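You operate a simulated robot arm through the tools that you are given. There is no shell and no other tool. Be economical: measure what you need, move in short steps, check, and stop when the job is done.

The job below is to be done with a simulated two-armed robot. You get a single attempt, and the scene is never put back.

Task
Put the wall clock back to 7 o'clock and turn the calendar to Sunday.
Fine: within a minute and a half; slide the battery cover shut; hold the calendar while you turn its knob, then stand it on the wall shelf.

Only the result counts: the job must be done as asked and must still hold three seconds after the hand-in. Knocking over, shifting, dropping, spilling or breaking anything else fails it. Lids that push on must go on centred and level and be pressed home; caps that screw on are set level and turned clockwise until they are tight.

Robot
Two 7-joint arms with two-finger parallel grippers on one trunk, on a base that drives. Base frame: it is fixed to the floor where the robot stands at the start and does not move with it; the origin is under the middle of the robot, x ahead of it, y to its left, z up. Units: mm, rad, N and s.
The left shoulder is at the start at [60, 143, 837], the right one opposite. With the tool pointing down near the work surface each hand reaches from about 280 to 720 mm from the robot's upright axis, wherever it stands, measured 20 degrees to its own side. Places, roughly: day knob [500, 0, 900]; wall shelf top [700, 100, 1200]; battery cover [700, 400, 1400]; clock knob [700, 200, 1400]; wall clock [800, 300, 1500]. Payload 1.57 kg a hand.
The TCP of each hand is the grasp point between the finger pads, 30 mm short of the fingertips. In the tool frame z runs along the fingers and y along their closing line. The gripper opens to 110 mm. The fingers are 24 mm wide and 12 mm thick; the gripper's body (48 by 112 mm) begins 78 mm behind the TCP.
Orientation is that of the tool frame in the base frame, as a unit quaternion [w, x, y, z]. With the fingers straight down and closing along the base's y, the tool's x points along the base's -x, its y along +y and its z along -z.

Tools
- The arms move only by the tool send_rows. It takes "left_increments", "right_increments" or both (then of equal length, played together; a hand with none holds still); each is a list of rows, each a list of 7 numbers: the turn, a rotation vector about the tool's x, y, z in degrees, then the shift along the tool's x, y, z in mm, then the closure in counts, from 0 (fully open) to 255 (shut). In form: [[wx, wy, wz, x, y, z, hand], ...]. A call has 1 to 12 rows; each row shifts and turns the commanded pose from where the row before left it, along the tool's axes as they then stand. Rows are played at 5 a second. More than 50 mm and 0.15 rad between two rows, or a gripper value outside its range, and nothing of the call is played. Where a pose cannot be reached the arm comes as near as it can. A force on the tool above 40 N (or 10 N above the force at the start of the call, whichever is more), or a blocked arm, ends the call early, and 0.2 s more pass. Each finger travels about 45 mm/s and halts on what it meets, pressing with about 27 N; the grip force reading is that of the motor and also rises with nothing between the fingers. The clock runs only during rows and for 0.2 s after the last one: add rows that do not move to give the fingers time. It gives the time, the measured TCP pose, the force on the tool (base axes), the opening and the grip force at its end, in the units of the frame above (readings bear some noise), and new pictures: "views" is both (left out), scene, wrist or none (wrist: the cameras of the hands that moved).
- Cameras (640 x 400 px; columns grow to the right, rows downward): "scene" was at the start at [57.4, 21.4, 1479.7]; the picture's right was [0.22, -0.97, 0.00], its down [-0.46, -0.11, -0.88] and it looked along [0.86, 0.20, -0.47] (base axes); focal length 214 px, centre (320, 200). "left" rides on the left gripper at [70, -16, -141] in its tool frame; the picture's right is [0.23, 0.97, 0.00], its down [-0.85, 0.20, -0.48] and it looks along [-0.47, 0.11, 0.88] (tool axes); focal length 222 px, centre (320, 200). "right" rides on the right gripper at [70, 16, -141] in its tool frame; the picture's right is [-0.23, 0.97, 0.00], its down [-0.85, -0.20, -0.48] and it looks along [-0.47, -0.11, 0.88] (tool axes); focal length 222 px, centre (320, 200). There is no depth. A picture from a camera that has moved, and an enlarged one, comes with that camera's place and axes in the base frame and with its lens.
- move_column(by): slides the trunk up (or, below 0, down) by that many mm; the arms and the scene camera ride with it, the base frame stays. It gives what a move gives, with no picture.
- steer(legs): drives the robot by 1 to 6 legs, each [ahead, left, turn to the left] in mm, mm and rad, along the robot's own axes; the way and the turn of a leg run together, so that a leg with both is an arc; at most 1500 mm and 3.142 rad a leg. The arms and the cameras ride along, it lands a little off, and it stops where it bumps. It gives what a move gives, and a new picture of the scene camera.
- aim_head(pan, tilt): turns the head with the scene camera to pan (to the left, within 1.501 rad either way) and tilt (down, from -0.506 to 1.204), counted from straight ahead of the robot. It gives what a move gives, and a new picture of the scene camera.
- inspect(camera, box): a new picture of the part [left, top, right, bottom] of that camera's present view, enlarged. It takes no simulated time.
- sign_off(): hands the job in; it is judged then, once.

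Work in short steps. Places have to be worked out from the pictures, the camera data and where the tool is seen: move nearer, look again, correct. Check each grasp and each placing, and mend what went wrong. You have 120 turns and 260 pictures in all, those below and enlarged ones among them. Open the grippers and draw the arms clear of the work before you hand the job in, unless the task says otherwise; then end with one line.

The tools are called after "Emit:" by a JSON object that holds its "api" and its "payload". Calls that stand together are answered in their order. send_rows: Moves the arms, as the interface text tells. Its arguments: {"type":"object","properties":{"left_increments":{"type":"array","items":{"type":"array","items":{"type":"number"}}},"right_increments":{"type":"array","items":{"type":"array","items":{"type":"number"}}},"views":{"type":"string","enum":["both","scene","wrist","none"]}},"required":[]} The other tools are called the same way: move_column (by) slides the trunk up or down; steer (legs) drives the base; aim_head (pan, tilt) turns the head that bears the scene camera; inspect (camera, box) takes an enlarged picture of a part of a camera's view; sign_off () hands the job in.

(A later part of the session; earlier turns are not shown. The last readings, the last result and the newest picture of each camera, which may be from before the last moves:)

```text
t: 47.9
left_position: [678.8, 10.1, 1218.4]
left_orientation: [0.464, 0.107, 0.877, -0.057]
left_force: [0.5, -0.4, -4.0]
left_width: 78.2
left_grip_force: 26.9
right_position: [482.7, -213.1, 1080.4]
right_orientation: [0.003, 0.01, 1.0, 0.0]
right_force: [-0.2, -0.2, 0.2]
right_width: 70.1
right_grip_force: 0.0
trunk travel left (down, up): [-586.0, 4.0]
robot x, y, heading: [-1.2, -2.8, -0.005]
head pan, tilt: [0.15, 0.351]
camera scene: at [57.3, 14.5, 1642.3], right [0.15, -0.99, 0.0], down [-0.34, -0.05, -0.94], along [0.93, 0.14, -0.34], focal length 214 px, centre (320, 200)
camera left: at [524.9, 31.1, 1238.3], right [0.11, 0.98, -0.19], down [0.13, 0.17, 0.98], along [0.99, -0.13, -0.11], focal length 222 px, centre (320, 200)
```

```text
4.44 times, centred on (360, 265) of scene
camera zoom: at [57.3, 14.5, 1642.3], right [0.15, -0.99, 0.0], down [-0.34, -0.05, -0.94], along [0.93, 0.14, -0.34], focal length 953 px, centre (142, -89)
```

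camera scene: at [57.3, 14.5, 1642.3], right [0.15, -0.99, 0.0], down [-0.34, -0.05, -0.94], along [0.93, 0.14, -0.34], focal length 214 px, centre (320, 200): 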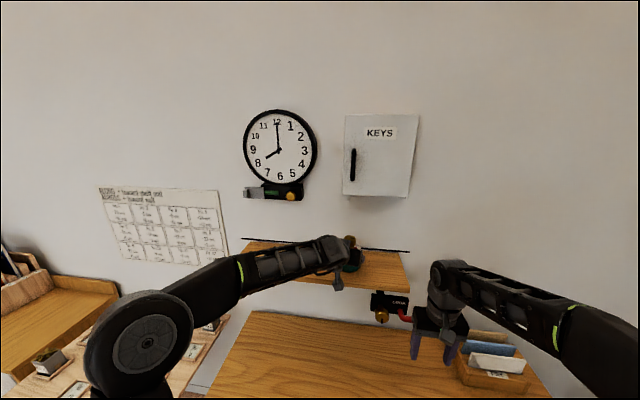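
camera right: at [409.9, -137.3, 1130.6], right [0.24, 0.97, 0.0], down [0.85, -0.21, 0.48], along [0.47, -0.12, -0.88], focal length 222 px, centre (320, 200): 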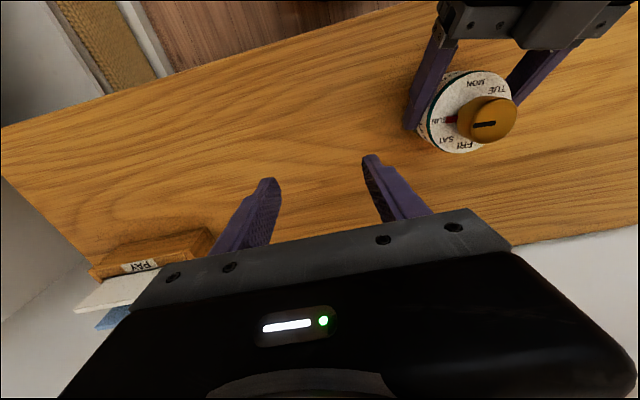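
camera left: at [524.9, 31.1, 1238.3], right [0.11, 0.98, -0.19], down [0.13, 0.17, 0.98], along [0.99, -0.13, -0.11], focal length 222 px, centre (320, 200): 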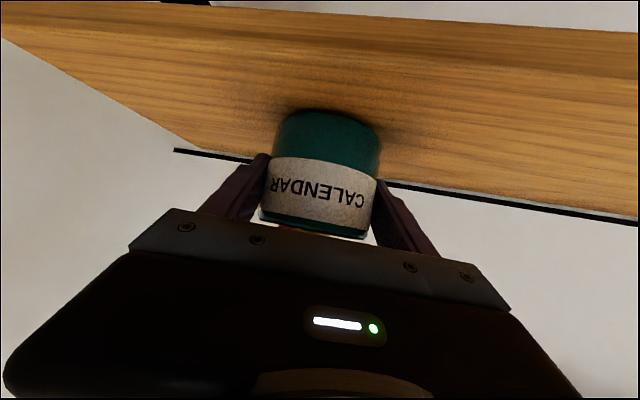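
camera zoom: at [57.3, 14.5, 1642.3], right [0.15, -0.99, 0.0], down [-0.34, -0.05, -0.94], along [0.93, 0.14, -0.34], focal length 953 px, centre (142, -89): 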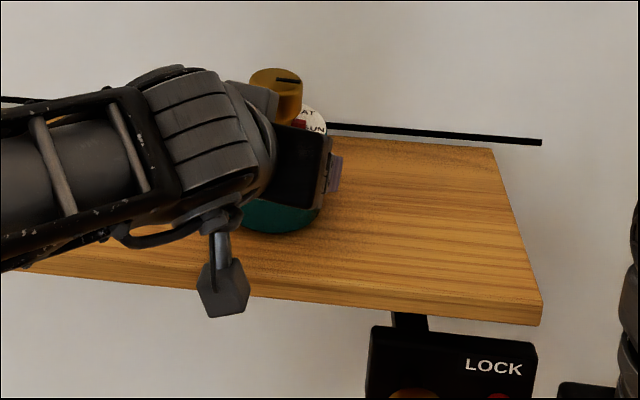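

Well onto the shelf now. Lower further in 2.5 mm steps.

Emit:
{"api": "send_rows", "payload": {"left_increments": [[0, 0, 0, 2.1, 0, 1.4, 255], [0, 0, 0, 0, 0, 0, 255]], "views": "none"}}

Emit:
{"api": "send_rows", "payload": {"left_increments": [[0, 0, 0, 2.1, 0, 1.4, 255], [0, 0, 0, 0, 0, 0, 255]], "views": "none"}}

Emit:
{"api": "inspect", "payload": {"camera": "left", "box": [220, 60, 440, 200]}}

```text
t: 48.5
left_position: [677.6, 9.0, 1215.3]
left_orientation: [0.464, 0.107, 0.878, -0.057]
left_force: [0.7, 0.3, -4.4]
left_width: 78.1
left_grip_force: 27.0
right_position: [483.2, -213.7, 1080.1]
right_orientation: [0.003, 0.01, 1.0, 0.0]
right_force: [0.2, -0.7, -0.1]
right_width: 70.0
right_grip_force: 0.0
trunk travel left (down, up): [-586.0, 4.0]
robot x, y, heading: [-6.0, 1.2, 0.0]
head pan, tilt: [0.15, 0.351]
```

```text
t: 49.1
left_position: [677.5, 9.2, 1213.7]
left_orientation: [0.466, 0.107, 0.876, -0.058]
left_force: [1.8, 0.4, -0.2]
left_width: 78.1
left_grip_force: 27.4
right_position: [482.6, -214.3, 1080.5]
right_orientation: [0.004, 0.009, 1.0, 0.0]
right_force: [-0.5, -0.1, 0.0]
right_width: 70.1
right_grip_force: 0.2
trunk travel left (down, up): [-586.0, 4.0]
robot x, y, heading: [-2.4, -1.3, -0.0]
head pan, tilt: [0.15, 0.351]
```

```text
2.86 times, centred on (330, 130) of left
camera zoom: at [523.7, 30.8, 1234.6], right [0.11, 0.98, -0.19], down [0.13, 0.17, 0.98], along [0.99, -0.13, -0.11], focal length 635 px, centre (291, 400)
```

zoom: 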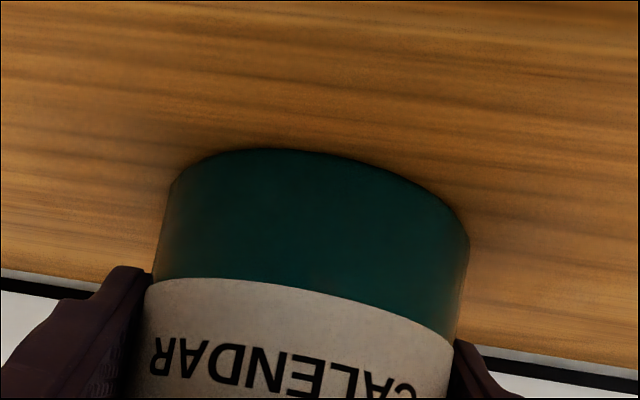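

Contact reached (force z rose). Tiny 0.7 mm more, then open the left gripper slowly.

Emit:
{"api": "send_rows", "payload": {"left_increments": [[0, 0, 0, 0.6, 0, 0.4, 255], [0, 0, 0, 0, 0, 0, 255], [0, 0, 0, 0, 0, 0, 70], [0, 0, 0, 0, 0, 0, 50], [0, 0, 0, 0, 0, 0, 20], [0, 0, 0, 0, 0, 0, 0], [0, 0, 0, 0, 0, 0, 0]], "views": "both"}}

Emit:
{"api": "inspect", "payload": {"camera": "left", "box": [200, 60, 440, 220]}}

```text
t: 50.7
left_position: [677.3, 9.5, 1213.6]
left_orientation: [0.465, 0.108, 0.877, -0.057]
left_force: [-0.9, 1.4, -0.8]
left_width: 110.0
left_grip_force: 0.0
right_position: [481.0, -213.5, 1082.8]
right_orientation: [0.004, 0.009, 1.0, -0.001]
right_force: [-0.4, -0.4, -0.1]
right_width: 69.9
right_grip_force: 0.2
trunk travel left (down, up): [-586.0, 4.0]
robot x, y, heading: [-0.7, -3.4, -0.007]
head pan, tilt: [0.15, 0.351]
camera scene: at [57.1, 14.6, 1642.3], right [0.15, -0.99, 0.0], down [-0.34, -0.05, -0.94], along [0.93, 0.14, -0.34], focal length 214 px, centre (320, 200)
camera left: at [523.6, 31.0, 1233.1], right [0.11, 0.98, -0.19], down [0.13, 0.17, 0.98], along [0.99, -0.13, -0.11], focal length 222 px, centre (320, 200)
```

scene: 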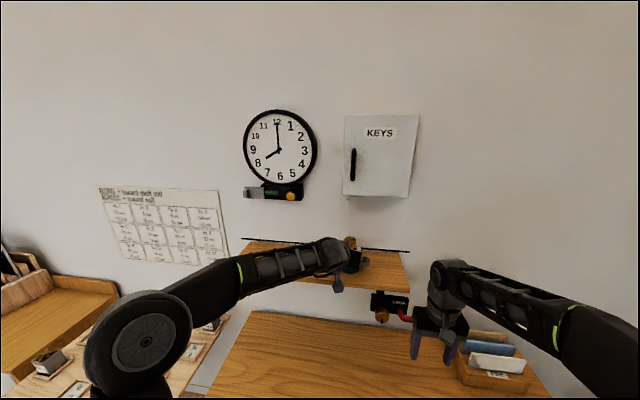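
left: 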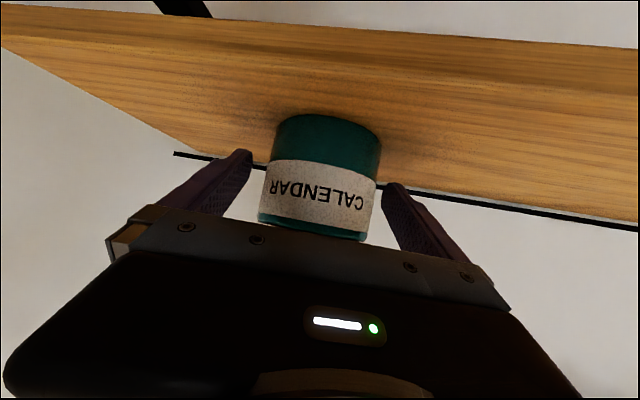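

```text
2.50 times, centred on (320, 140) of left
camera zoom: at [523.6, 31.0, 1233.1], right [0.11, 0.98, -0.19], down [0.13, 0.17, 0.98], along [0.99, -0.13, -0.11], focal length 555 px, centre (320, 350)
```

zoom: 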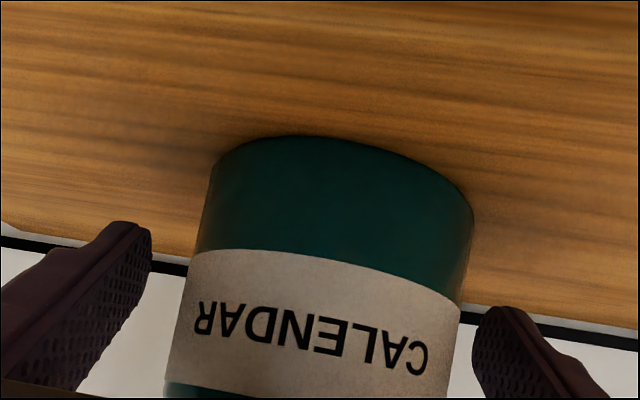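

Calendar stands on the shelf. Retreat the left hand straight back 150 mm.

Emit:
{"api": "send_rows", "payload": {"left_increments": [[0, 0, 0, 11, 0, -16.5, 0], [0, 0, 0, 21, 0, -31, 0], [0, 0, 0, 21, 0, -31, 0], [0, 0, 0, 21, 0, -31, 0], [0, 0, 0, 21, 0, -31, 0], [0, 0, 0, 0, 0, 0, 0]], "views": "both"}}

Emit:
{"api": "inspect", "payload": {"camera": "scene", "box": [240, 100, 400, 290]}}

```text
t: 52.1
left_position: [512.0, 49.5, 1210.1]
left_orientation: [0.465, 0.107, 0.877, -0.057]
left_force: [0.3, 0.8, -0.2]
left_width: 110.0
left_grip_force: 0.1
right_position: [483.1, -213.3, 1080.4]
right_orientation: [0.002, 0.01, 1.0, 0.0]
right_force: [-0.6, -0.3, -0.9]
right_width: 69.7
right_grip_force: 0.0
trunk travel left (down, up): [-586.0, 4.0]
robot x, y, heading: [-7.2, 0.5, -0.0]
head pan, tilt: [0.15, 0.351]
camera scene: at [58.2, 14.5, 1642.2], right [0.15, -0.99, 0.0], down [-0.34, -0.05, -0.94], along [0.93, 0.14, -0.34], focal length 214 px, centre (320, 200)
camera left: at [358.7, 71.6, 1230.2], right [0.11, 0.98, -0.19], down [0.13, 0.17, 0.98], along [0.99, -0.13, -0.11], focal length 222 px, centre (320, 200)
```

scene: 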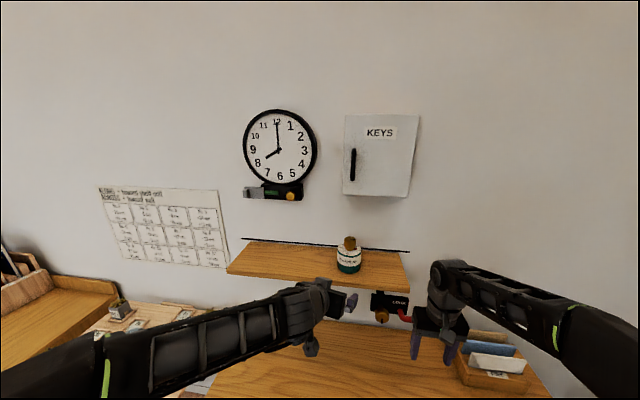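
left: 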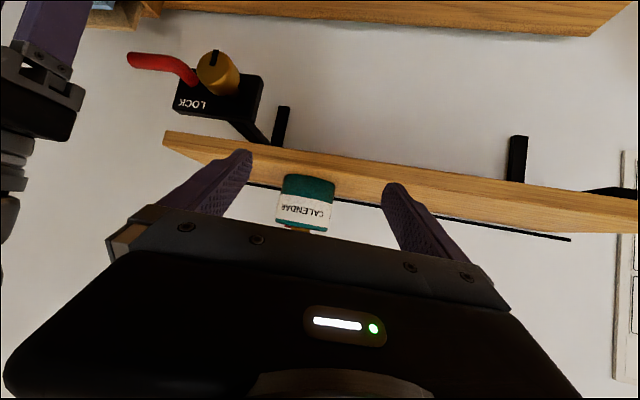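

```text
2.11 times, centred on (320, 195) of scene
camera zoom: at [58.2, 14.5, 1642.2], right [0.15, -0.99, 0.0], down [-0.34, -0.05, -0.94], along [0.93, 0.14, -0.34], focal length 452 px, centre (320, 210)
```

zoom: 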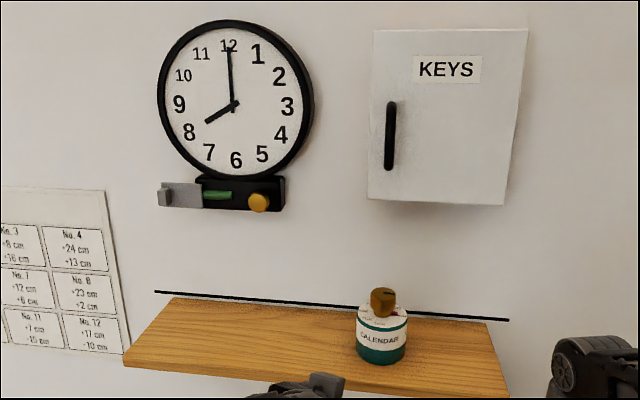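

Calendar is standing neatly. Now the clock: I level the left hand to point straight +x and move it up in front of the clock knob (~y 205, z 1415), still at x≈512.

Emit:
{"api": "send_rows", "payload": {"left_increments": [[-5.7, 0, -3.85, 0, 0, 0, 0], [-5.7, 0, -3.85, 0, 0, 0, 0], [0, -8.5, 0, 0, 0, 0, 0], [0, -8.5, 0, 0, 0, 0, 0], [0, -8.5, 0, 0, 0, 0, 0], [0, -8.5, 0, 0, 0, 0, 0], [0, 0, 0, -34.2, 25.8, 0, 0], [0, 0, 0, -34.2, 25.8, 0, 0], [0, 0, 0, -34.2, 25.8, 0, 0], [0, 0, 0, -34.2, 25.8, 0, 0], [0, 0, 0, -34.2, 25.8, 0, 0], [0, 0, 0, -34.2, 25.8, 0, 0]], "views": "both"}}

```text
t: 54.7
left_position: [510.9, 202.2, 1419.7]
left_orientation: [0.706, 0.001, 0.708, -0.001]
left_force: [0.5, 0.7, 0.2]
left_width: 110.1
left_grip_force: 0.0
right_position: [481.4, -214.5, 1080.9]
right_orientation: [0.003, 0.01, 1.0, 0.0]
right_force: [0.5, -0.6, 0.3]
right_width: 69.9
right_grip_force: 0.1
trunk travel left (down, up): [-586.0, 4.0]
robot x, y, heading: [-5.9, 1.8, -0.004]
head pan, tilt: [0.15, 0.351]
camera scene: at [56.6, 14.0, 1642.3], right [0.15, -0.99, 0.0], down [-0.34, -0.05, -0.94], along [0.93, 0.14, -0.34], focal length 214 px, centre (320, 200)
camera left: at [369.9, 186.7, 1349.1], right [0.0, 0.97, -0.23], down [-0.48, 0.2, 0.86], along [0.88, 0.11, 0.46], focal length 222 px, centre (320, 200)
```

scene: 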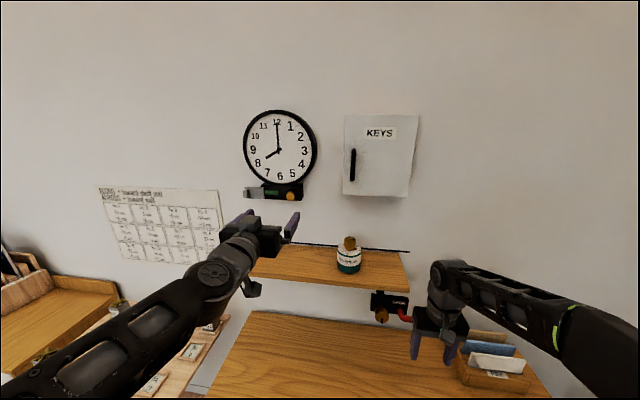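
left: 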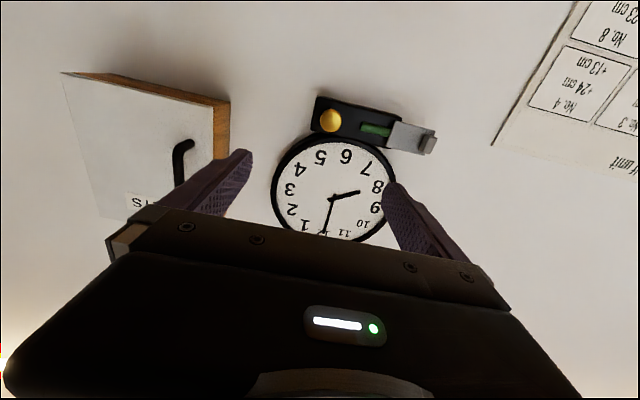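

Hand is level. Zoom on the clock unit from the wrist camera.

Emit:
{"api": "inspect", "payload": {"camera": "left", "box": [290, 80, 450, 180]}}

Emit:
{"api": "inspect", "payload": {"camera": "scene", "box": [235, 100, 325, 205]}}

```text
4.00 times, centred on (370, 130) of left
camera zoom: at [369.9, 186.7, 1349.1], right [0.0, 0.97, -0.23], down [-0.48, 0.2, 0.86], along [0.88, 0.11, 0.46], focal length 888 px, centre (120, 480)
```

zoom: 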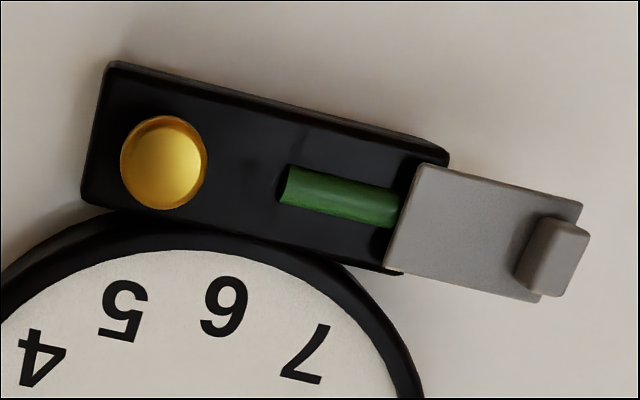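

```text
3.81 times, centred on (280, 152) of scene
camera zoom: at [56.6, 14.0, 1642.3], right [0.15, -0.99, 0.0], down [-0.34, -0.05, -0.94], along [0.93, 0.14, -0.34], focal length 817 px, centre (472, 381)
```

zoom: 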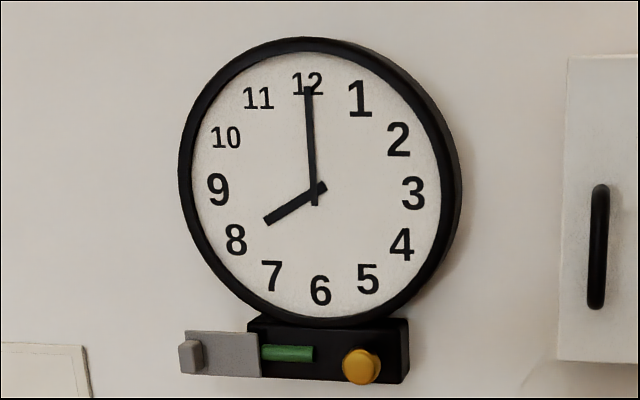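

Knob face ≈ (724, 214, 1403), about 33 mm wide. Move in to x≈650 with the gripper narrowed to 60 mm, then re-measure.

Emit:
{"api": "send_rows", "payload": {"left_increments": [[0, 0, 0, 4.2, 3, 35, 60], [0, 0, 0, 4.2, 3, 35, 116], [0, 0, 0, 4.2, 3, 35, 116], [0, 0, 0, 4.2, 3, 35, 116], [0, 0, 0, 0, 0, 0, 116]], "views": "both"}}

Emit:
{"api": "inspect", "payload": {"camera": "left", "box": [240, 80, 440, 220]}}

Emit:
{"api": "inspect", "payload": {"camera": "scene", "box": [235, 140, 325, 230]}}

```text
t: 55.9
left_position: [652.3, 218.8, 1403.7]
left_orientation: [0.707, 0.001, 0.707, 0.0]
left_force: [0.4, -0.4, 0.2]
left_width: 60.1
left_grip_force: 0.1
right_position: [481.7, -213.0, 1081.6]
right_orientation: [0.004, 0.01, 1.0, 0.0]
right_force: [0.4, -0.5, 0.7]
right_width: 69.9
right_grip_force: 0.0
trunk travel left (down, up): [-586.0, 4.0]
robot x, y, heading: [-4.6, 1.7, -0.003]
head pan, tilt: [0.15, 0.351]
camera scene: at [56.2, 14.5, 1642.3], right [0.15, -0.99, 0.0], down [-0.34, -0.05, -0.94], along [0.93, 0.14, -0.34], focal length 214 px, centre (320, 200)
camera left: at [512.0, 202.5, 1332.8], right [0.0, 0.97, -0.23], down [-0.48, 0.2, 0.86], along [0.88, 0.11, 0.47], focal length 222 px, centre (320, 200)
```

scene: 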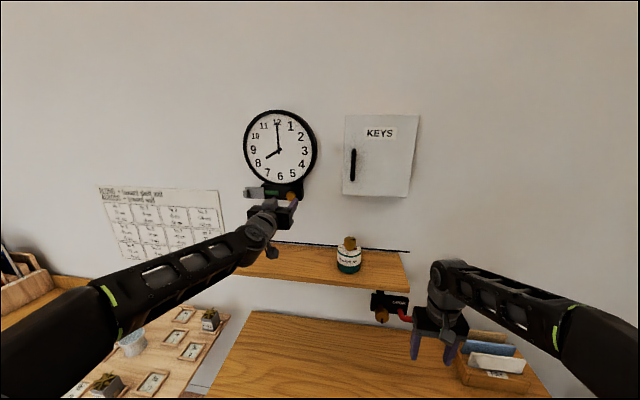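
left: 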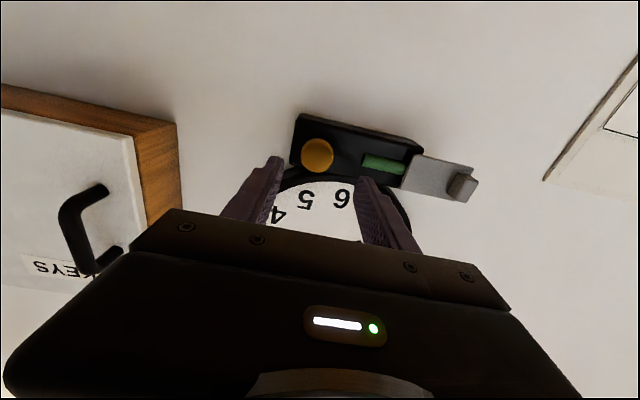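

```text
2.86 times, centred on (340, 150) of left
camera zoom: at [512.0, 202.5, 1332.8], right [0.0, 0.97, -0.23], down [-0.48, 0.2, 0.86], along [0.88, 0.11, 0.47], focal length 635 px, centre (263, 343)
```

zoom: 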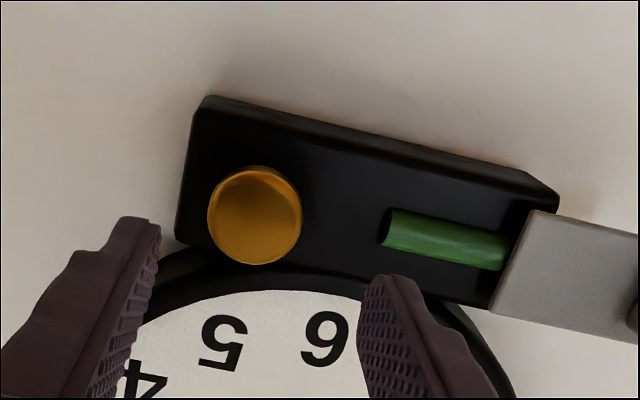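

```text
4.44 times, centred on (280, 185) of scene
camera zoom: at [56.2, 14.5, 1642.3], right [0.15, -0.99, 0.0], down [-0.34, -0.05, -0.94], along [0.93, 0.14, -0.34], focal length 953 px, centre (498, 267)
```

zoom: 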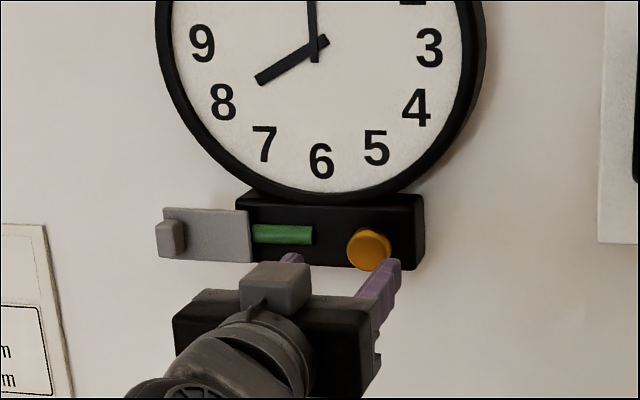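

Knob face refined to ≈ (736, 216, 1402.5). Advance to x≈700 with a small correction.

Emit:
{"api": "send_rows", "payload": {"left_increments": [[0, 0, 0, 0.6, -1.4, 24, 116], [0, 0, 0, 0.6, -1.4, 24, 116], [0, 0, 0, 0, 0, 0, 116]], "views": "wrist"}}

Emit:
{"api": "inspect", "payload": {"camera": "left", "box": [240, 100, 440, 240]}}

Emit:
{"api": "inspect", "payload": {"camera": "scene", "box": [245, 160, 325, 220]}}

```text
t: 56.7
left_position: [701.6, 212.4, 1400.5]
left_orientation: [0.706, 0.001, 0.708, -0.001]
left_force: [-0.5, -0.1, -0.6]
left_width: 60.4
left_grip_force: 0.1
right_position: [481.4, -213.5, 1081.6]
right_orientation: [0.004, 0.01, 1.0, 0.0]
right_force: [0.8, 1.3, -0.4]
right_width: 70.0
right_grip_force: 0.0
trunk travel left (down, up): [-586.0, 4.0]
robot x, y, heading: [-8.0, -2.8, -0.004]
head pan, tilt: [0.15, 0.351]
camera left: at [560.7, 197.4, 1330.7], right [0.0, 0.97, -0.23], down [-0.48, 0.2, 0.86], along [0.88, 0.11, 0.46], focal length 222 px, centre (320, 200)
```

left: 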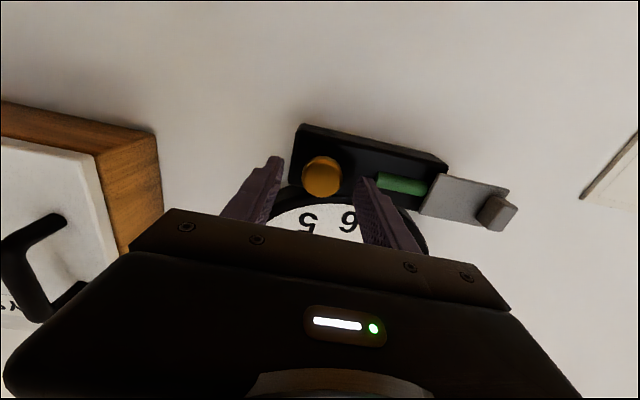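

```text
2.86 times, centred on (340, 170) of left
camera zoom: at [560.7, 197.4, 1330.7], right [0.0, 0.97, -0.23], down [-0.48, 0.2, 0.86], along [0.88, 0.11, 0.46], focal length 635 px, centre (263, 286)
```

zoom: 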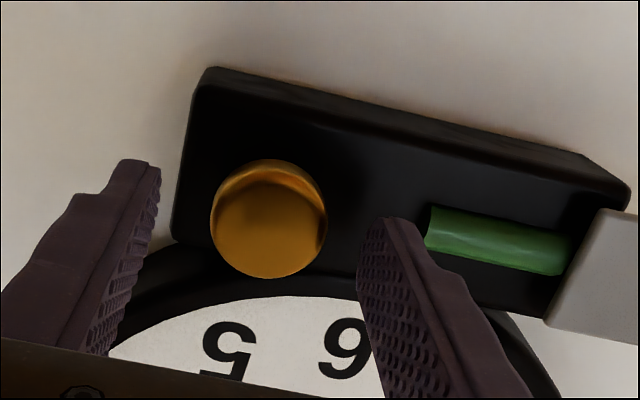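

```text
6.67 times, centred on (285, 190) of scene
camera zoom: at [56.7, 14.7, 1642.3], right [0.15, -0.99, 0.0], down [-0.34, -0.05, -0.94], along [0.93, 0.14, -0.34], focal length 1430 px, centre (553, 267)
```

zoom: 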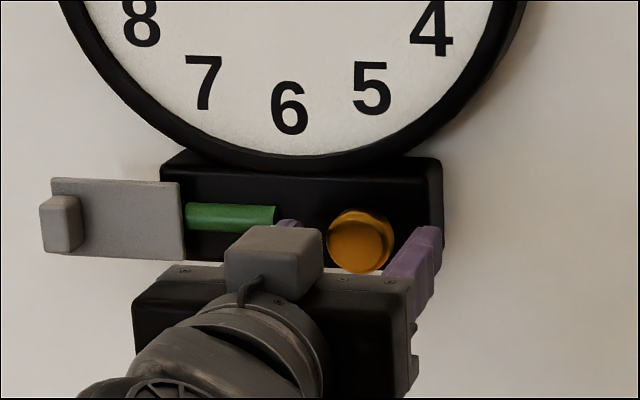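

Knob face ≈ (730, 216, 1402), protruding ~17 mm. Correct +3 mm y, +1 mm z, advance 12 mm and close.

Emit:
{"api": "send_rows", "payload": {"left_increments": [[0, 0, 0, -1.2, 3.2, 0, 116], [0, 0, 0, 0, 0, 6, 116], [0, 0, 0, 0, 0, 6, 116], [0, 0, 0, 0, 0, 0, 116]], "views": "wrist"}}

Emit:
{"api": "inspect", "payload": {"camera": "left", "box": [240, 100, 440, 240]}}

```text
t: 57.7
left_position: [714.4, 217.4, 1401.8]
left_orientation: [0.706, 0.001, 0.708, -0.001]
left_force: [-0.3, 0.5, 0.4]
left_width: 60.2
left_grip_force: 0.0
right_position: [482.5, -213.2, 1080.2]
right_orientation: [0.003, 0.009, 1.0, -0.001]
right_force: [0.6, -0.6, 0.2]
right_width: 69.8
right_grip_force: 0.1
trunk travel left (down, up): [-586.0, 4.0]
robot x, y, heading: [-3.8, 0.9, -0.004]
head pan, tilt: [0.15, 0.351]
camera left: at [573.7, 200.6, 1331.4], right [0.0, 0.97, -0.23], down [-0.48, 0.2, 0.86], along [0.88, 0.11, 0.46], focal length 222 px, centre (320, 200)
```

left: 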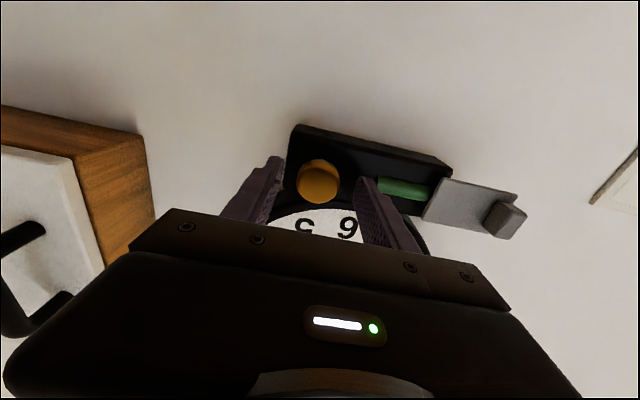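

```text
2.86 times, centred on (340, 170) of left
camera zoom: at [573.7, 200.6, 1331.4], right [0.0, 0.97, -0.23], down [-0.48, 0.2, 0.86], along [0.88, 0.11, 0.46], focal length 635 px, centre (263, 286)
```

zoom: 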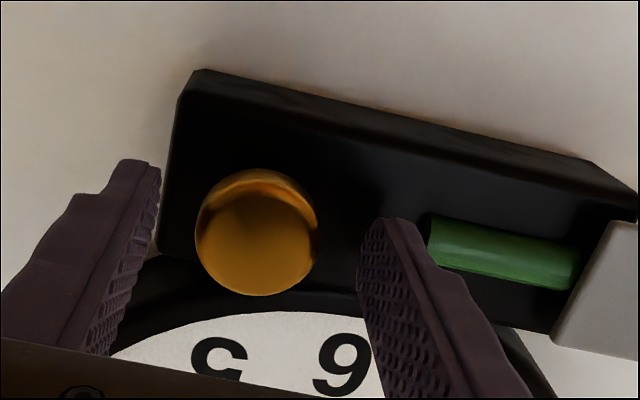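

Centred. Close on the knob.

Emit:
{"api": "send_rows", "payload": {"left_increments": [[0, 0, 0, 0, -0.7, 0, 150], [0, 0, 0, 0, 0, 0, 255], [0, 0, 0, 0, 0, 0, 255], [0, 0, 0, 0, 0, 0, 255]], "views": "wrist"}}

Emit:
{"api": "inspect", "payload": {"camera": "scene", "box": [235, 100, 325, 205]}}

```text
t: 58.7
left_position: [712.9, 214.6, 1402.0]
left_orientation: [0.707, 0.001, 0.708, -0.001]
left_force: [0.2, -1.9, 0.4]
left_width: 33.3
left_grip_force: 34.0
right_position: [482.5, -213.3, 1081.5]
right_orientation: [0.004, 0.01, 1.0, 0.0]
right_force: [-0.7, 0.7, -0.1]
right_width: 70.0
right_grip_force: 0.0
trunk travel left (down, up): [-586.0, 4.0]
robot x, y, heading: [-4.9, -4.0, 0.002]
head pan, tilt: [0.15, 0.351]
camera left: at [573.4, 199.3, 1331.3], right [0.0, 0.97, -0.23], down [-0.48, 0.2, 0.86], along [0.88, 0.11, 0.46], focal length 222 px, centre (320, 200)
```

left: 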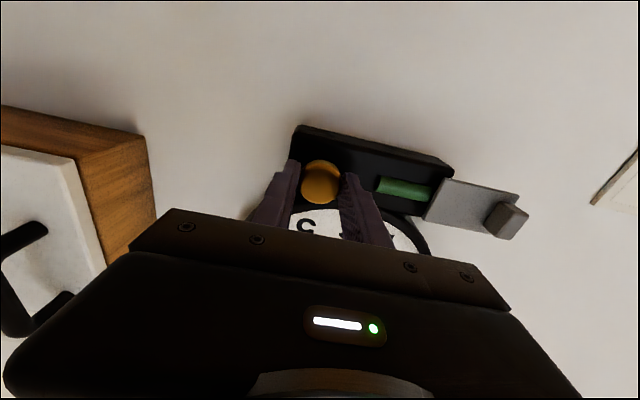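

```text
3.81 times, centred on (280, 152) of scene
camera zoom: at [57.1, 14.2, 1642.3], right [0.15, -0.99, 0.0], down [-0.34, -0.05, -0.94], along [0.93, 0.14, -0.34], focal length 817 px, centre (472, 381)
```

zoom: 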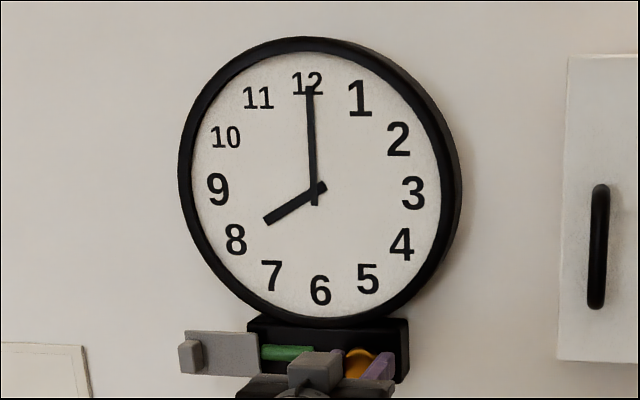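

Gripped with almost no side load. Test: turn 24° counter-clockwise (as seen facing the clock).

Emit:
{"api": "send_rows", "payload": {"left_increments": [[0, 0, -8, 0, 0, 0, 255], [0, 0, -8, 0, 0, 0, 255], [0, 0, -8, 0, 0, 0, 255], [0, 0, 0, 0, 0, 0, 255]], "views": "none"}}

Emit:
{"api": "inspect", "payload": {"camera": "scene", "box": [235, 100, 325, 205]}}

```text
t: 59.7
left_position: [713.4, 215.4, 1402.8]
left_orientation: [0.691, -0.148, 0.692, -0.148]
left_force: [2.5, -2.6, 4.2]
left_width: 33.3
left_grip_force: 41.3
right_position: [482.5, -212.5, 1080.4]
right_orientation: [0.004, 0.009, 1.0, 0.0]
right_force: [0.5, 0.4, 0.1]
right_width: 70.0
right_grip_force: 0.0
trunk travel left (down, up): [-586.0, 4.0]
robot x, y, heading: [-2.5, -0.2, -0.001]
head pan, tilt: [0.15, 0.351]
```

```text
3.81 times, centred on (280, 152) of scene
camera zoom: at [57.2, 13.9, 1642.3], right [0.15, -0.99, 0.0], down [-0.34, -0.05, -0.94], along [0.93, 0.14, -0.34], focal length 817 px, centre (472, 381)
```

zoom: 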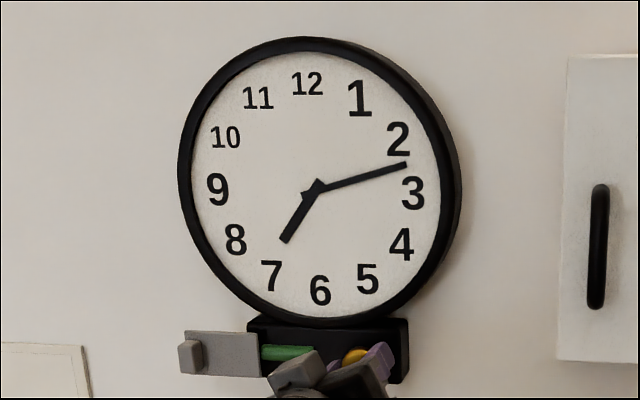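

It now reads ~7:12, so ~2 min per degree. Turn 5.5° further and inspect.

Emit:
{"api": "send_rows", "payload": {"left_increments": [[0, 0, -5.5, 0, 0, 0, 255], [0, 0, 0, 0, 0, 0, 255], [0, 0, 0, 0, 0, 0, 255]], "views": "none"}}

Emit:
{"api": "inspect", "payload": {"camera": "scene", "box": [240, 105, 320, 195]}}

```text
t: 60.5
left_position: [713.6, 216.2, 1402.8]
left_orientation: [0.684, -0.179, 0.684, -0.181]
left_force: [7.9, -2.0, 10.9]
left_width: 33.4
left_grip_force: 40.8
right_position: [482.4, -213.5, 1080.6]
right_orientation: [0.003, 0.01, 1.0, 0.0]
right_force: [0.9, 0.4, 0.3]
right_width: 70.1
right_grip_force: 0.0
trunk travel left (down, up): [-586.0, 4.0]
robot x, y, heading: [-3.0, 0.0, 0.0]
head pan, tilt: [0.15, 0.351]
```

```text
4.44 times, centred on (280, 150) of scene
camera zoom: at [57.7, 14.0, 1642.3], right [0.15, -0.99, 0.0], down [-0.34, -0.05, -0.94], along [0.93, 0.14, -0.34], focal length 953 px, centre (498, 422)
```

zoom: 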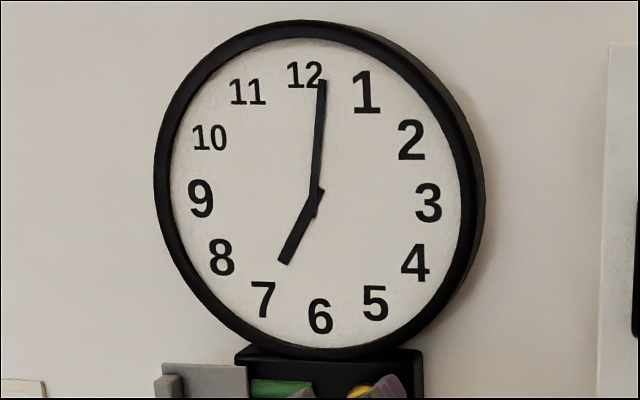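

About 7:01. Turn 0.6° more.

Emit:
{"api": "send_rows", "payload": {"left_increments": [[0, 0, -0.6, 0, 0, 0, 255], [0, 0, 0, 0, 0, 0, 255], [0, 0, 0, 0, 0, 0, 255]], "views": "none"}}

Emit:
{"api": "inspect", "payload": {"camera": "scene", "box": [240, 105, 320, 195]}}

```text
t: 61.3
left_position: [713.2, 213.8, 1401.7]
left_orientation: [0.682, -0.182, 0.684, -0.184]
left_force: [9.4, -1.7, 12.4]
left_width: 33.2
left_grip_force: 41.3
right_position: [481.8, -214.3, 1079.9]
right_orientation: [0.002, 0.011, 1.0, 0.0]
right_force: [0.5, 0.2, -0.5]
right_width: 69.8
right_grip_force: 0.1
trunk travel left (down, up): [-586.0, 4.0]
robot x, y, heading: [-5.6, 3.5, -0.003]
head pan, tilt: [0.15, 0.351]
```

```text
4.44 times, centred on (280, 150) of scene
camera zoom: at [57.7, 13.8, 1642.3], right [0.15, -0.99, 0.0], down [-0.34, -0.05, -0.94], along [0.93, 0.14, -0.34], focal length 953 px, centre (498, 422)
```

zoom: 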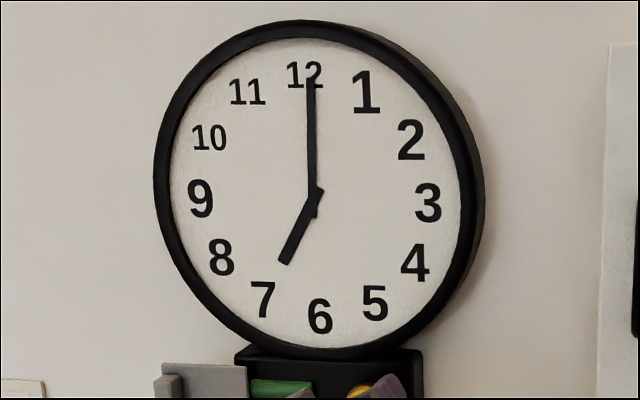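

Within ~0.4 min. A last 0.2°, then release and check that it holds.

Emit:
{"api": "send_rows", "payload": {"left_increments": [[0, 0, -0.2, 0, 0, 0, 255], [0, 0, 0, 0, 0, 0, 255], [0, 0, 0, 0, 0, 0, 130], [0, 0, 0, 0, 0, 0, 110], [0, 0, 0, 0, 0, 0, 110]], "views": "none"}}

Emit:
{"api": "inspect", "payload": {"camera": "scene", "box": [240, 105, 320, 195]}}

```text
t: 62.5
left_position: [712.8, 216.3, 1400.2]
left_orientation: [0.681, -0.183, 0.684, -0.187]
left_force: [0.2, -0.1, 1.2]
left_width: 62.5
left_grip_force: 0.1
right_position: [483.8, -211.8, 1080.4]
right_orientation: [0.003, 0.009, 1.0, 0.0]
right_force: [-0.1, -0.2, -0.1]
right_width: 70.0
right_grip_force: 0.0
trunk travel left (down, up): [-586.0, 4.0]
robot x, y, heading: [-4.3, -0.7, -0.002]
head pan, tilt: [0.15, 0.351]
```

```text
4.44 times, centred on (280, 150) of scene
camera zoom: at [57.1, 14.6, 1642.3], right [0.15, -0.99, 0.0], down [-0.34, -0.05, -0.94], along [0.93, 0.14, -0.34], focal length 953 px, centre (498, 422)
```

zoom: 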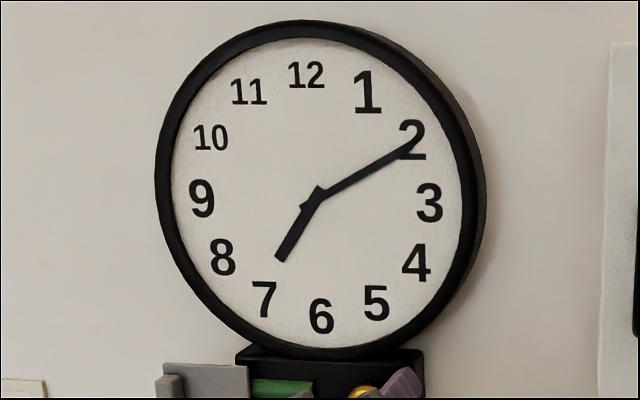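

Releasing let the loaded hand drop ~1.6 mm and dragged the knob to ~7:10. I re-centre the hand upward 1.6 mm, regrip, and will null the side load before the next release.

Emit:
{"api": "send_rows", "payload": {"left_increments": [[0, 0, 0, -1.4, -0.8, 0.5, 110], [0, 0, 0, 0, 0, 0, 160], [0, 0, 0, 0, 0, 0, 255], [0, 0, 0, 0, 0, 0, 255], [0, 0, 0, 0, 0, 0, 255]], "views": "none"}}

Emit:
{"api": "inspect", "payload": {"camera": "scene", "box": [240, 105, 320, 195]}}

```text
t: 63.7
left_position: [714.2, 216.0, 1402.5]
left_orientation: [0.681, -0.184, 0.684, -0.185]
left_force: [-0.1, -0.5, -0.7]
left_width: 33.5
left_grip_force: 32.9
right_position: [481.8, -214.6, 1080.4]
right_orientation: [0.003, 0.01, 1.0, 0.0]
right_force: [0.2, -0.1, -1.3]
right_width: 70.0
right_grip_force: 0.0
trunk travel left (down, up): [-586.0, 4.0]
robot x, y, heading: [-5.1, 2.2, -0.002]
head pan, tilt: [0.15, 0.351]
```

```text
4.44 times, centred on (280, 150) of scene
camera zoom: at [57.2, 14.7, 1642.3], right [0.15, -0.99, 0.0], down [-0.34, -0.05, -0.94], along [0.93, 0.14, -0.34], focal length 953 px, centre (498, 422)
```

zoom: 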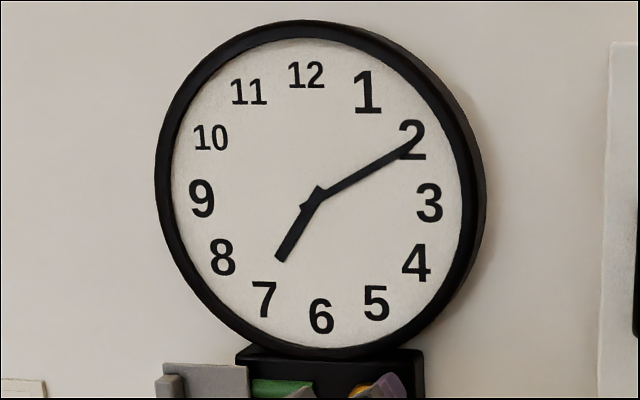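

Load-free grip. Turn 5.1° counter-clockwise.

Emit:
{"api": "send_rows", "payload": {"left_increments": [[0, 0, -5.1, 0, 0, 0, 255], [0, 0, 0, 0, 0, 0, 255], [0, 0, 0, 0, 0, 0, 255]], "views": "none"}}

Emit:
{"api": "inspect", "payload": {"camera": "scene", "box": [240, 105, 320, 195]}}

```text
t: 64.5
left_position: [713.7, 216.3, 1402.8]
left_orientation: [0.672, -0.216, 0.675, -0.216]
left_force: [-3.6, -1.3, -3.2]
left_width: 33.4
left_grip_force: 41.6
right_position: [482.5, -213.2, 1079.6]
right_orientation: [0.003, 0.01, 1.0, 0.0]
right_force: [0.2, -0.5, 0.5]
right_width: 70.3
right_grip_force: 0.0
trunk travel left (down, up): [-586.0, 4.0]
robot x, y, heading: [-5.7, -5.0, -0.004]
head pan, tilt: [0.15, 0.351]
```

```text
4.44 times, centred on (280, 150) of scene
camera zoom: at [56.7, 14.5, 1642.3], right [0.15, -0.99, 0.0], down [-0.34, -0.05, -0.94], along [0.93, 0.14, -0.34], focal length 953 px, centre (498, 422)
```

zoom: 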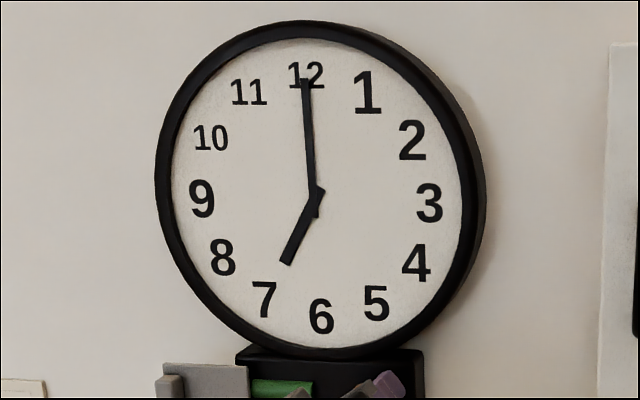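

Reads 7:00. Null the residual load, then release gently.

Emit:
{"api": "send_rows", "payload": {"left_increments": [[0, 0, 0, 0.4, 0.1, -0.4, 255], [0, 0, 0, 0, 0, 0, 255], [0, 0, 0, 0, 0, 0, 255]], "views": "none"}}

Emit:
{"api": "inspect", "payload": {"camera": "scene", "box": [240, 105, 320, 195]}}

```text
t: 65.3
left_position: [712.9, 216.6, 1402.1]
left_orientation: [0.673, -0.214, 0.674, -0.216]
left_force: [4.2, 1.2, 4.2]
left_width: 33.2
left_grip_force: 41.0
right_position: [483.1, -212.2, 1079.3]
right_orientation: [0.003, 0.009, 1.0, 0.0]
right_force: [-0.3, 0.3, -0.1]
right_width: 70.1
right_grip_force: 0.1
trunk travel left (down, up): [-586.0, 4.0]
robot x, y, heading: [-0.7, 0.6, -0.005]
head pan, tilt: [0.15, 0.351]
```

```text
4.44 times, centred on (280, 150) of scene
camera zoom: at [57.7, 14.6, 1642.3], right [0.15, -0.99, 0.0], down [-0.34, -0.05, -0.94], along [0.93, 0.14, -0.34], focal length 953 px, centre (498, 422)
```

zoom: 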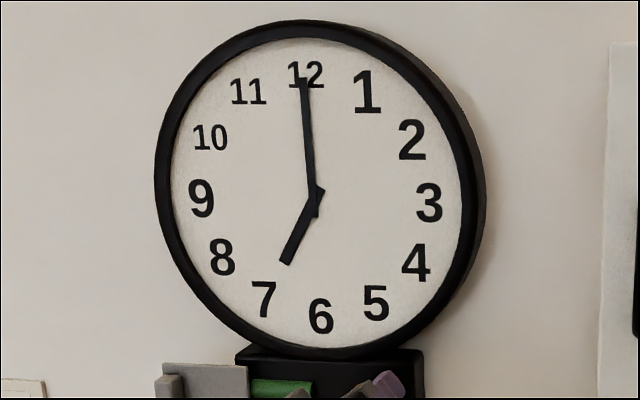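

Load flipped sign; halve the correction back and ease 0.15° forward.

Emit:
{"api": "send_rows", "payload": {"left_increments": [[0, 0, 0.15, -0.2, -0.05, 0.2, 255], [0, 0, 0, 0, 0, 0, 255], [0, 0, 0, 0, 0, 0, 255]], "views": "none"}}

Emit:
{"api": "send_rows", "payload": {"left_increments": [[0, 0, 0, 0, 0, 0, 172], [0, 0, 0, 0, 0, 0, 165], [0, 0, 0, 0, 0, 0, 150], [0, 0, 0, 0, 0, 0, 110], [0, 0, 0, 0, 0, 0, 110]], "views": "none"}}

Emit:
{"api": "inspect", "payload": {"camera": "scene", "box": [240, 105, 320, 195]}}

```text
t: 66.1
left_position: [713.4, 216.0, 1402.7]
left_orientation: [0.672, -0.214, 0.675, -0.216]
left_force: [-3.2, 0.4, -3.3]
left_width: 33.0
left_grip_force: 41.2
right_position: [483.1, -214.0, 1080.1]
right_orientation: [0.003, 0.01, 1.0, 0.0]
right_force: [0.5, 0.2, -0.5]
right_width: 70.0
right_grip_force: 0.1
trunk travel left (down, up): [-586.0, 4.0]
robot x, y, heading: [-7.6, -2.1, -0.002]
head pan, tilt: [0.15, 0.351]
```

```text
t: 67.3
left_position: [714.2, 216.2, 1402.2]
left_orientation: [0.673, -0.214, 0.675, -0.216]
left_force: [-0.4, 0.4, 0.3]
left_width: 62.5
left_grip_force: 0.0
right_position: [481.7, -213.3, 1081.5]
right_orientation: [0.003, 0.009, 1.0, 0.0]
right_force: [-0.1, -0.4, -0.3]
right_width: 69.7
right_grip_force: 0.0
trunk travel left (down, up): [-586.0, 4.0]
robot x, y, heading: [-4.4, -0.3, 0.0]
head pan, tilt: [0.15, 0.351]
```

```text
4.44 times, centred on (280, 150) of scene
camera zoom: at [57.1, 14.7, 1642.3], right [0.15, -0.99, 0.0], down [-0.34, -0.05, -0.94], along [0.93, 0.14, -0.34], focal length 953 px, centre (498, 422)
```

zoom: 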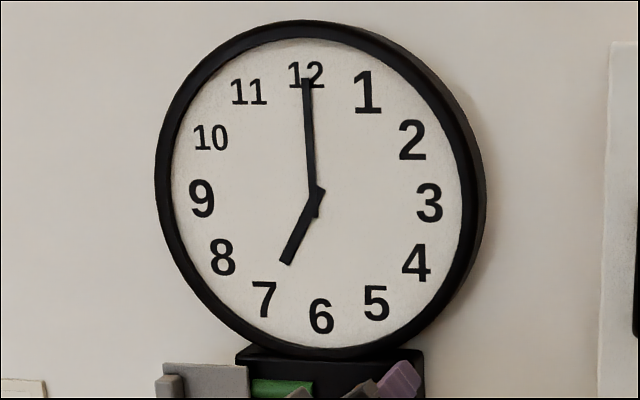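

The clock holds at 7:00 after release. Retract straight back and roll the hand level again.

Emit:
{"api": "send_rows", "payload": {"left_increments": [[0, 0, 0, 0, 0, -25, 110], [0, 0, 0, 0, 0, -40, 110], [0, 0, 0, 0, 0, -40, 110], [0, 0, 8.5, 0, 0, 0, 110], [0, 0, 8.5, 0, 0, 0, 110], [0, 0, 8.5, 0, 0, 0, 110], [0, 0, 8.5, 0, 0, 0, 110], [0, 0, 1.25, 0, 35, 0, 110], [0, 0, 0, 0, 45, 0, 110], [0, 0, 0, 0, 45, 0, 110], [0, 0, 0, 0, 0, 0, 110]], "views": "both"}}

Emit:
{"api": "inspect", "payload": {"camera": "left", "box": [200, 70, 400, 200]}}

Emit:
{"api": "inspect", "payload": {"camera": "scene", "box": [235, 100, 325, 205]}}

```text
t: 69.7
left_position: [609.2, 339.6, 1398.9]
left_orientation: [0.706, 0.001, 0.708, -0.001]
left_force: [0.1, -1.0, 0.5]
left_width: 62.8
left_grip_force: 0.1
right_position: [482.5, -214.8, 1079.9]
right_orientation: [0.003, 0.01, 1.0, 0.001]
right_force: [-0.6, -0.6, 1.0]
right_width: 70.1
right_grip_force: 0.1
trunk travel left (down, up): [-586.0, 4.0]
robot x, y, heading: [-8.3, -0.4, -0.001]
head pan, tilt: [0.15, 0.351]
camera scene: at [57.0, 13.7, 1642.3], right [0.15, -0.99, 0.0], down [-0.34, -0.05, -0.94], along [0.93, 0.14, -0.34], focal length 214 px, centre (320, 200)
camera left: at [468.5, 323.5, 1328.3], right [0.0, 0.97, -0.23], down [-0.48, 0.2, 0.86], along [0.88, 0.11, 0.46], focal length 222 px, centre (320, 200)
```

scene: 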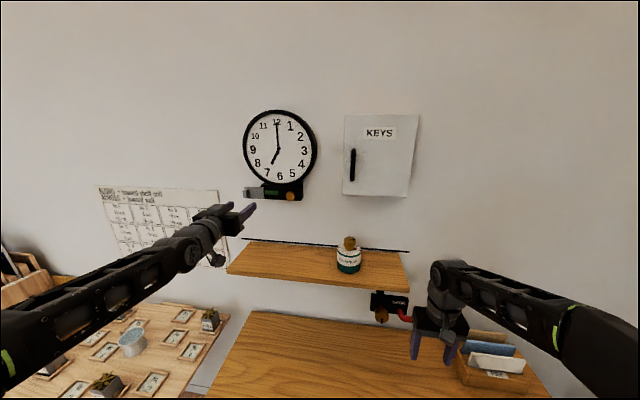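
left: 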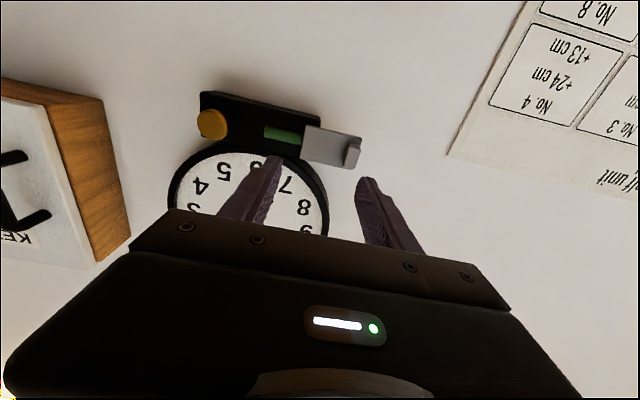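

```text
3.08 times, centred on (300, 135) of left
camera zoom: at [468.5, 323.5, 1328.3], right [0.0, 0.97, -0.23], down [-0.48, 0.2, 0.86], along [0.88, 0.11, 0.46], focal length 684 px, centre (382, 400)
```

zoom: 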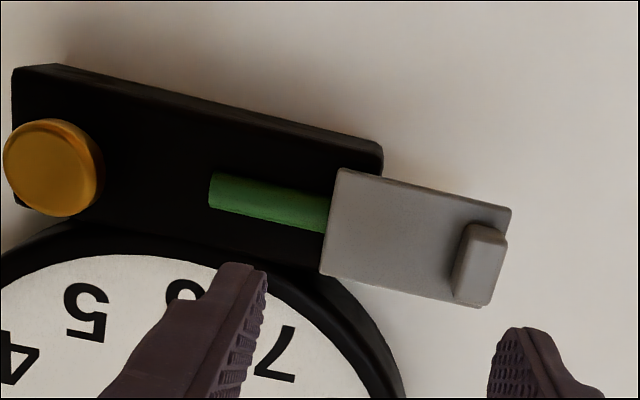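

```text
3.81 times, centred on (280, 152) of scene
camera zoom: at [57.0, 13.7, 1642.3], right [0.15, -0.99, 0.0], down [-0.34, -0.05, -0.94], along [0.93, 0.14, -0.34], focal length 817 px, centre (472, 381)
```

zoom: 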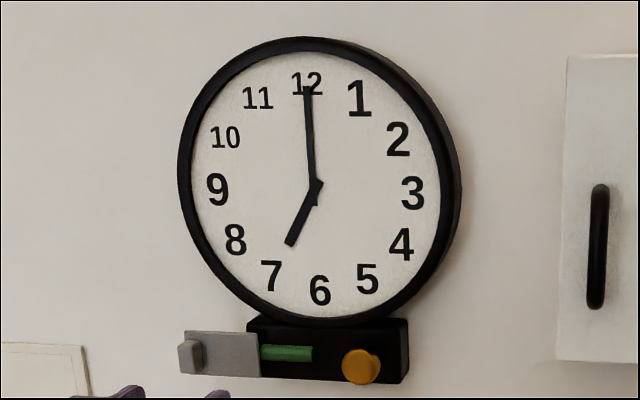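

Tab front ≈ (725, 379, 1401). Move in front of it, tips ~15 mm short, and check.

Emit:
{"api": "send_rows", "payload": {"left_increments": [[0, 0, 0, -0.7, 20, 10, 110], [0, 0, 0, -0.7, 20, 10, 110], [0, 0, 0, 0, 0, 25, 110], [0, 0, 0, 0, 0, 25, 110], [0, 0, 0, 0, 0, 0, 110]], "views": "wrist"}}

Emit:
{"api": "inspect", "payload": {"camera": "left", "box": [220, 90, 420, 230]}}

Emit:
{"api": "inspect", "payload": {"camera": "scene", "box": [225, 160, 315, 220]}}

```text
t: 70.9
left_position: [678.6, 380.2, 1402.6]
left_orientation: [0.706, 0.001, 0.708, 0.0]
left_force: [1.0, -0.1, 0.7]
left_width: 62.8
left_grip_force: 0.0
right_position: [482.2, -213.7, 1081.0]
right_orientation: [0.003, 0.01, 1.0, 0.0]
right_force: [0.6, -0.1, -0.7]
right_width: 69.8
right_grip_force: 0.0
trunk travel left (down, up): [-586.0, 4.0]
robot x, y, heading: [-6.6, -0.6, -0.004]
head pan, tilt: [0.15, 0.351]
camera left: at [538.4, 364.6, 1333.0], right [0.0, 0.97, -0.23], down [-0.48, 0.2, 0.86], along [0.88, 0.11, 0.46], focal length 222 px, centre (320, 200)
```

left: 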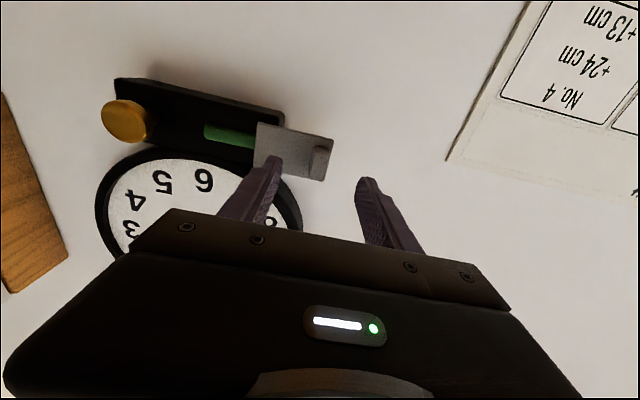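

```text
2.86 times, centred on (320, 160) of left
camera zoom: at [538.4, 364.6, 1333.0], right [0.0, 0.97, -0.23], down [-0.48, 0.2, 0.86], along [0.88, 0.11, 0.46], focal length 635 px, centre (320, 314)
```

zoom: 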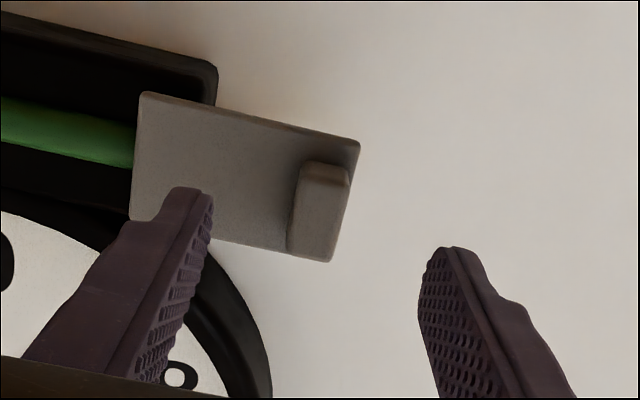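

```text
6.67 times, centred on (270, 190) of scene
camera zoom: at [56.6, 14.5, 1642.3], right [0.15, -0.99, 0.0], down [-0.34, -0.05, -0.94], along [0.93, 0.14, -0.34], focal length 1430 px, centre (653, 267)
```

zoom: 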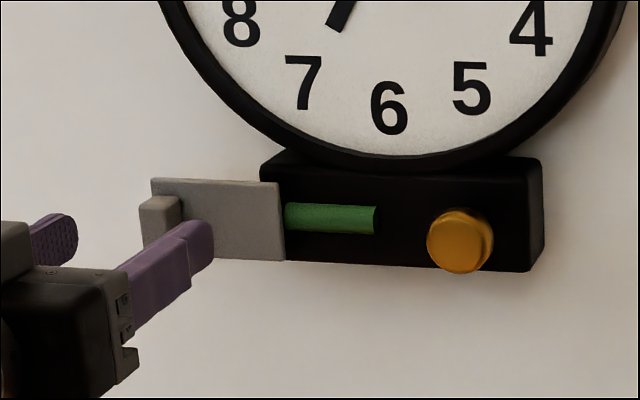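

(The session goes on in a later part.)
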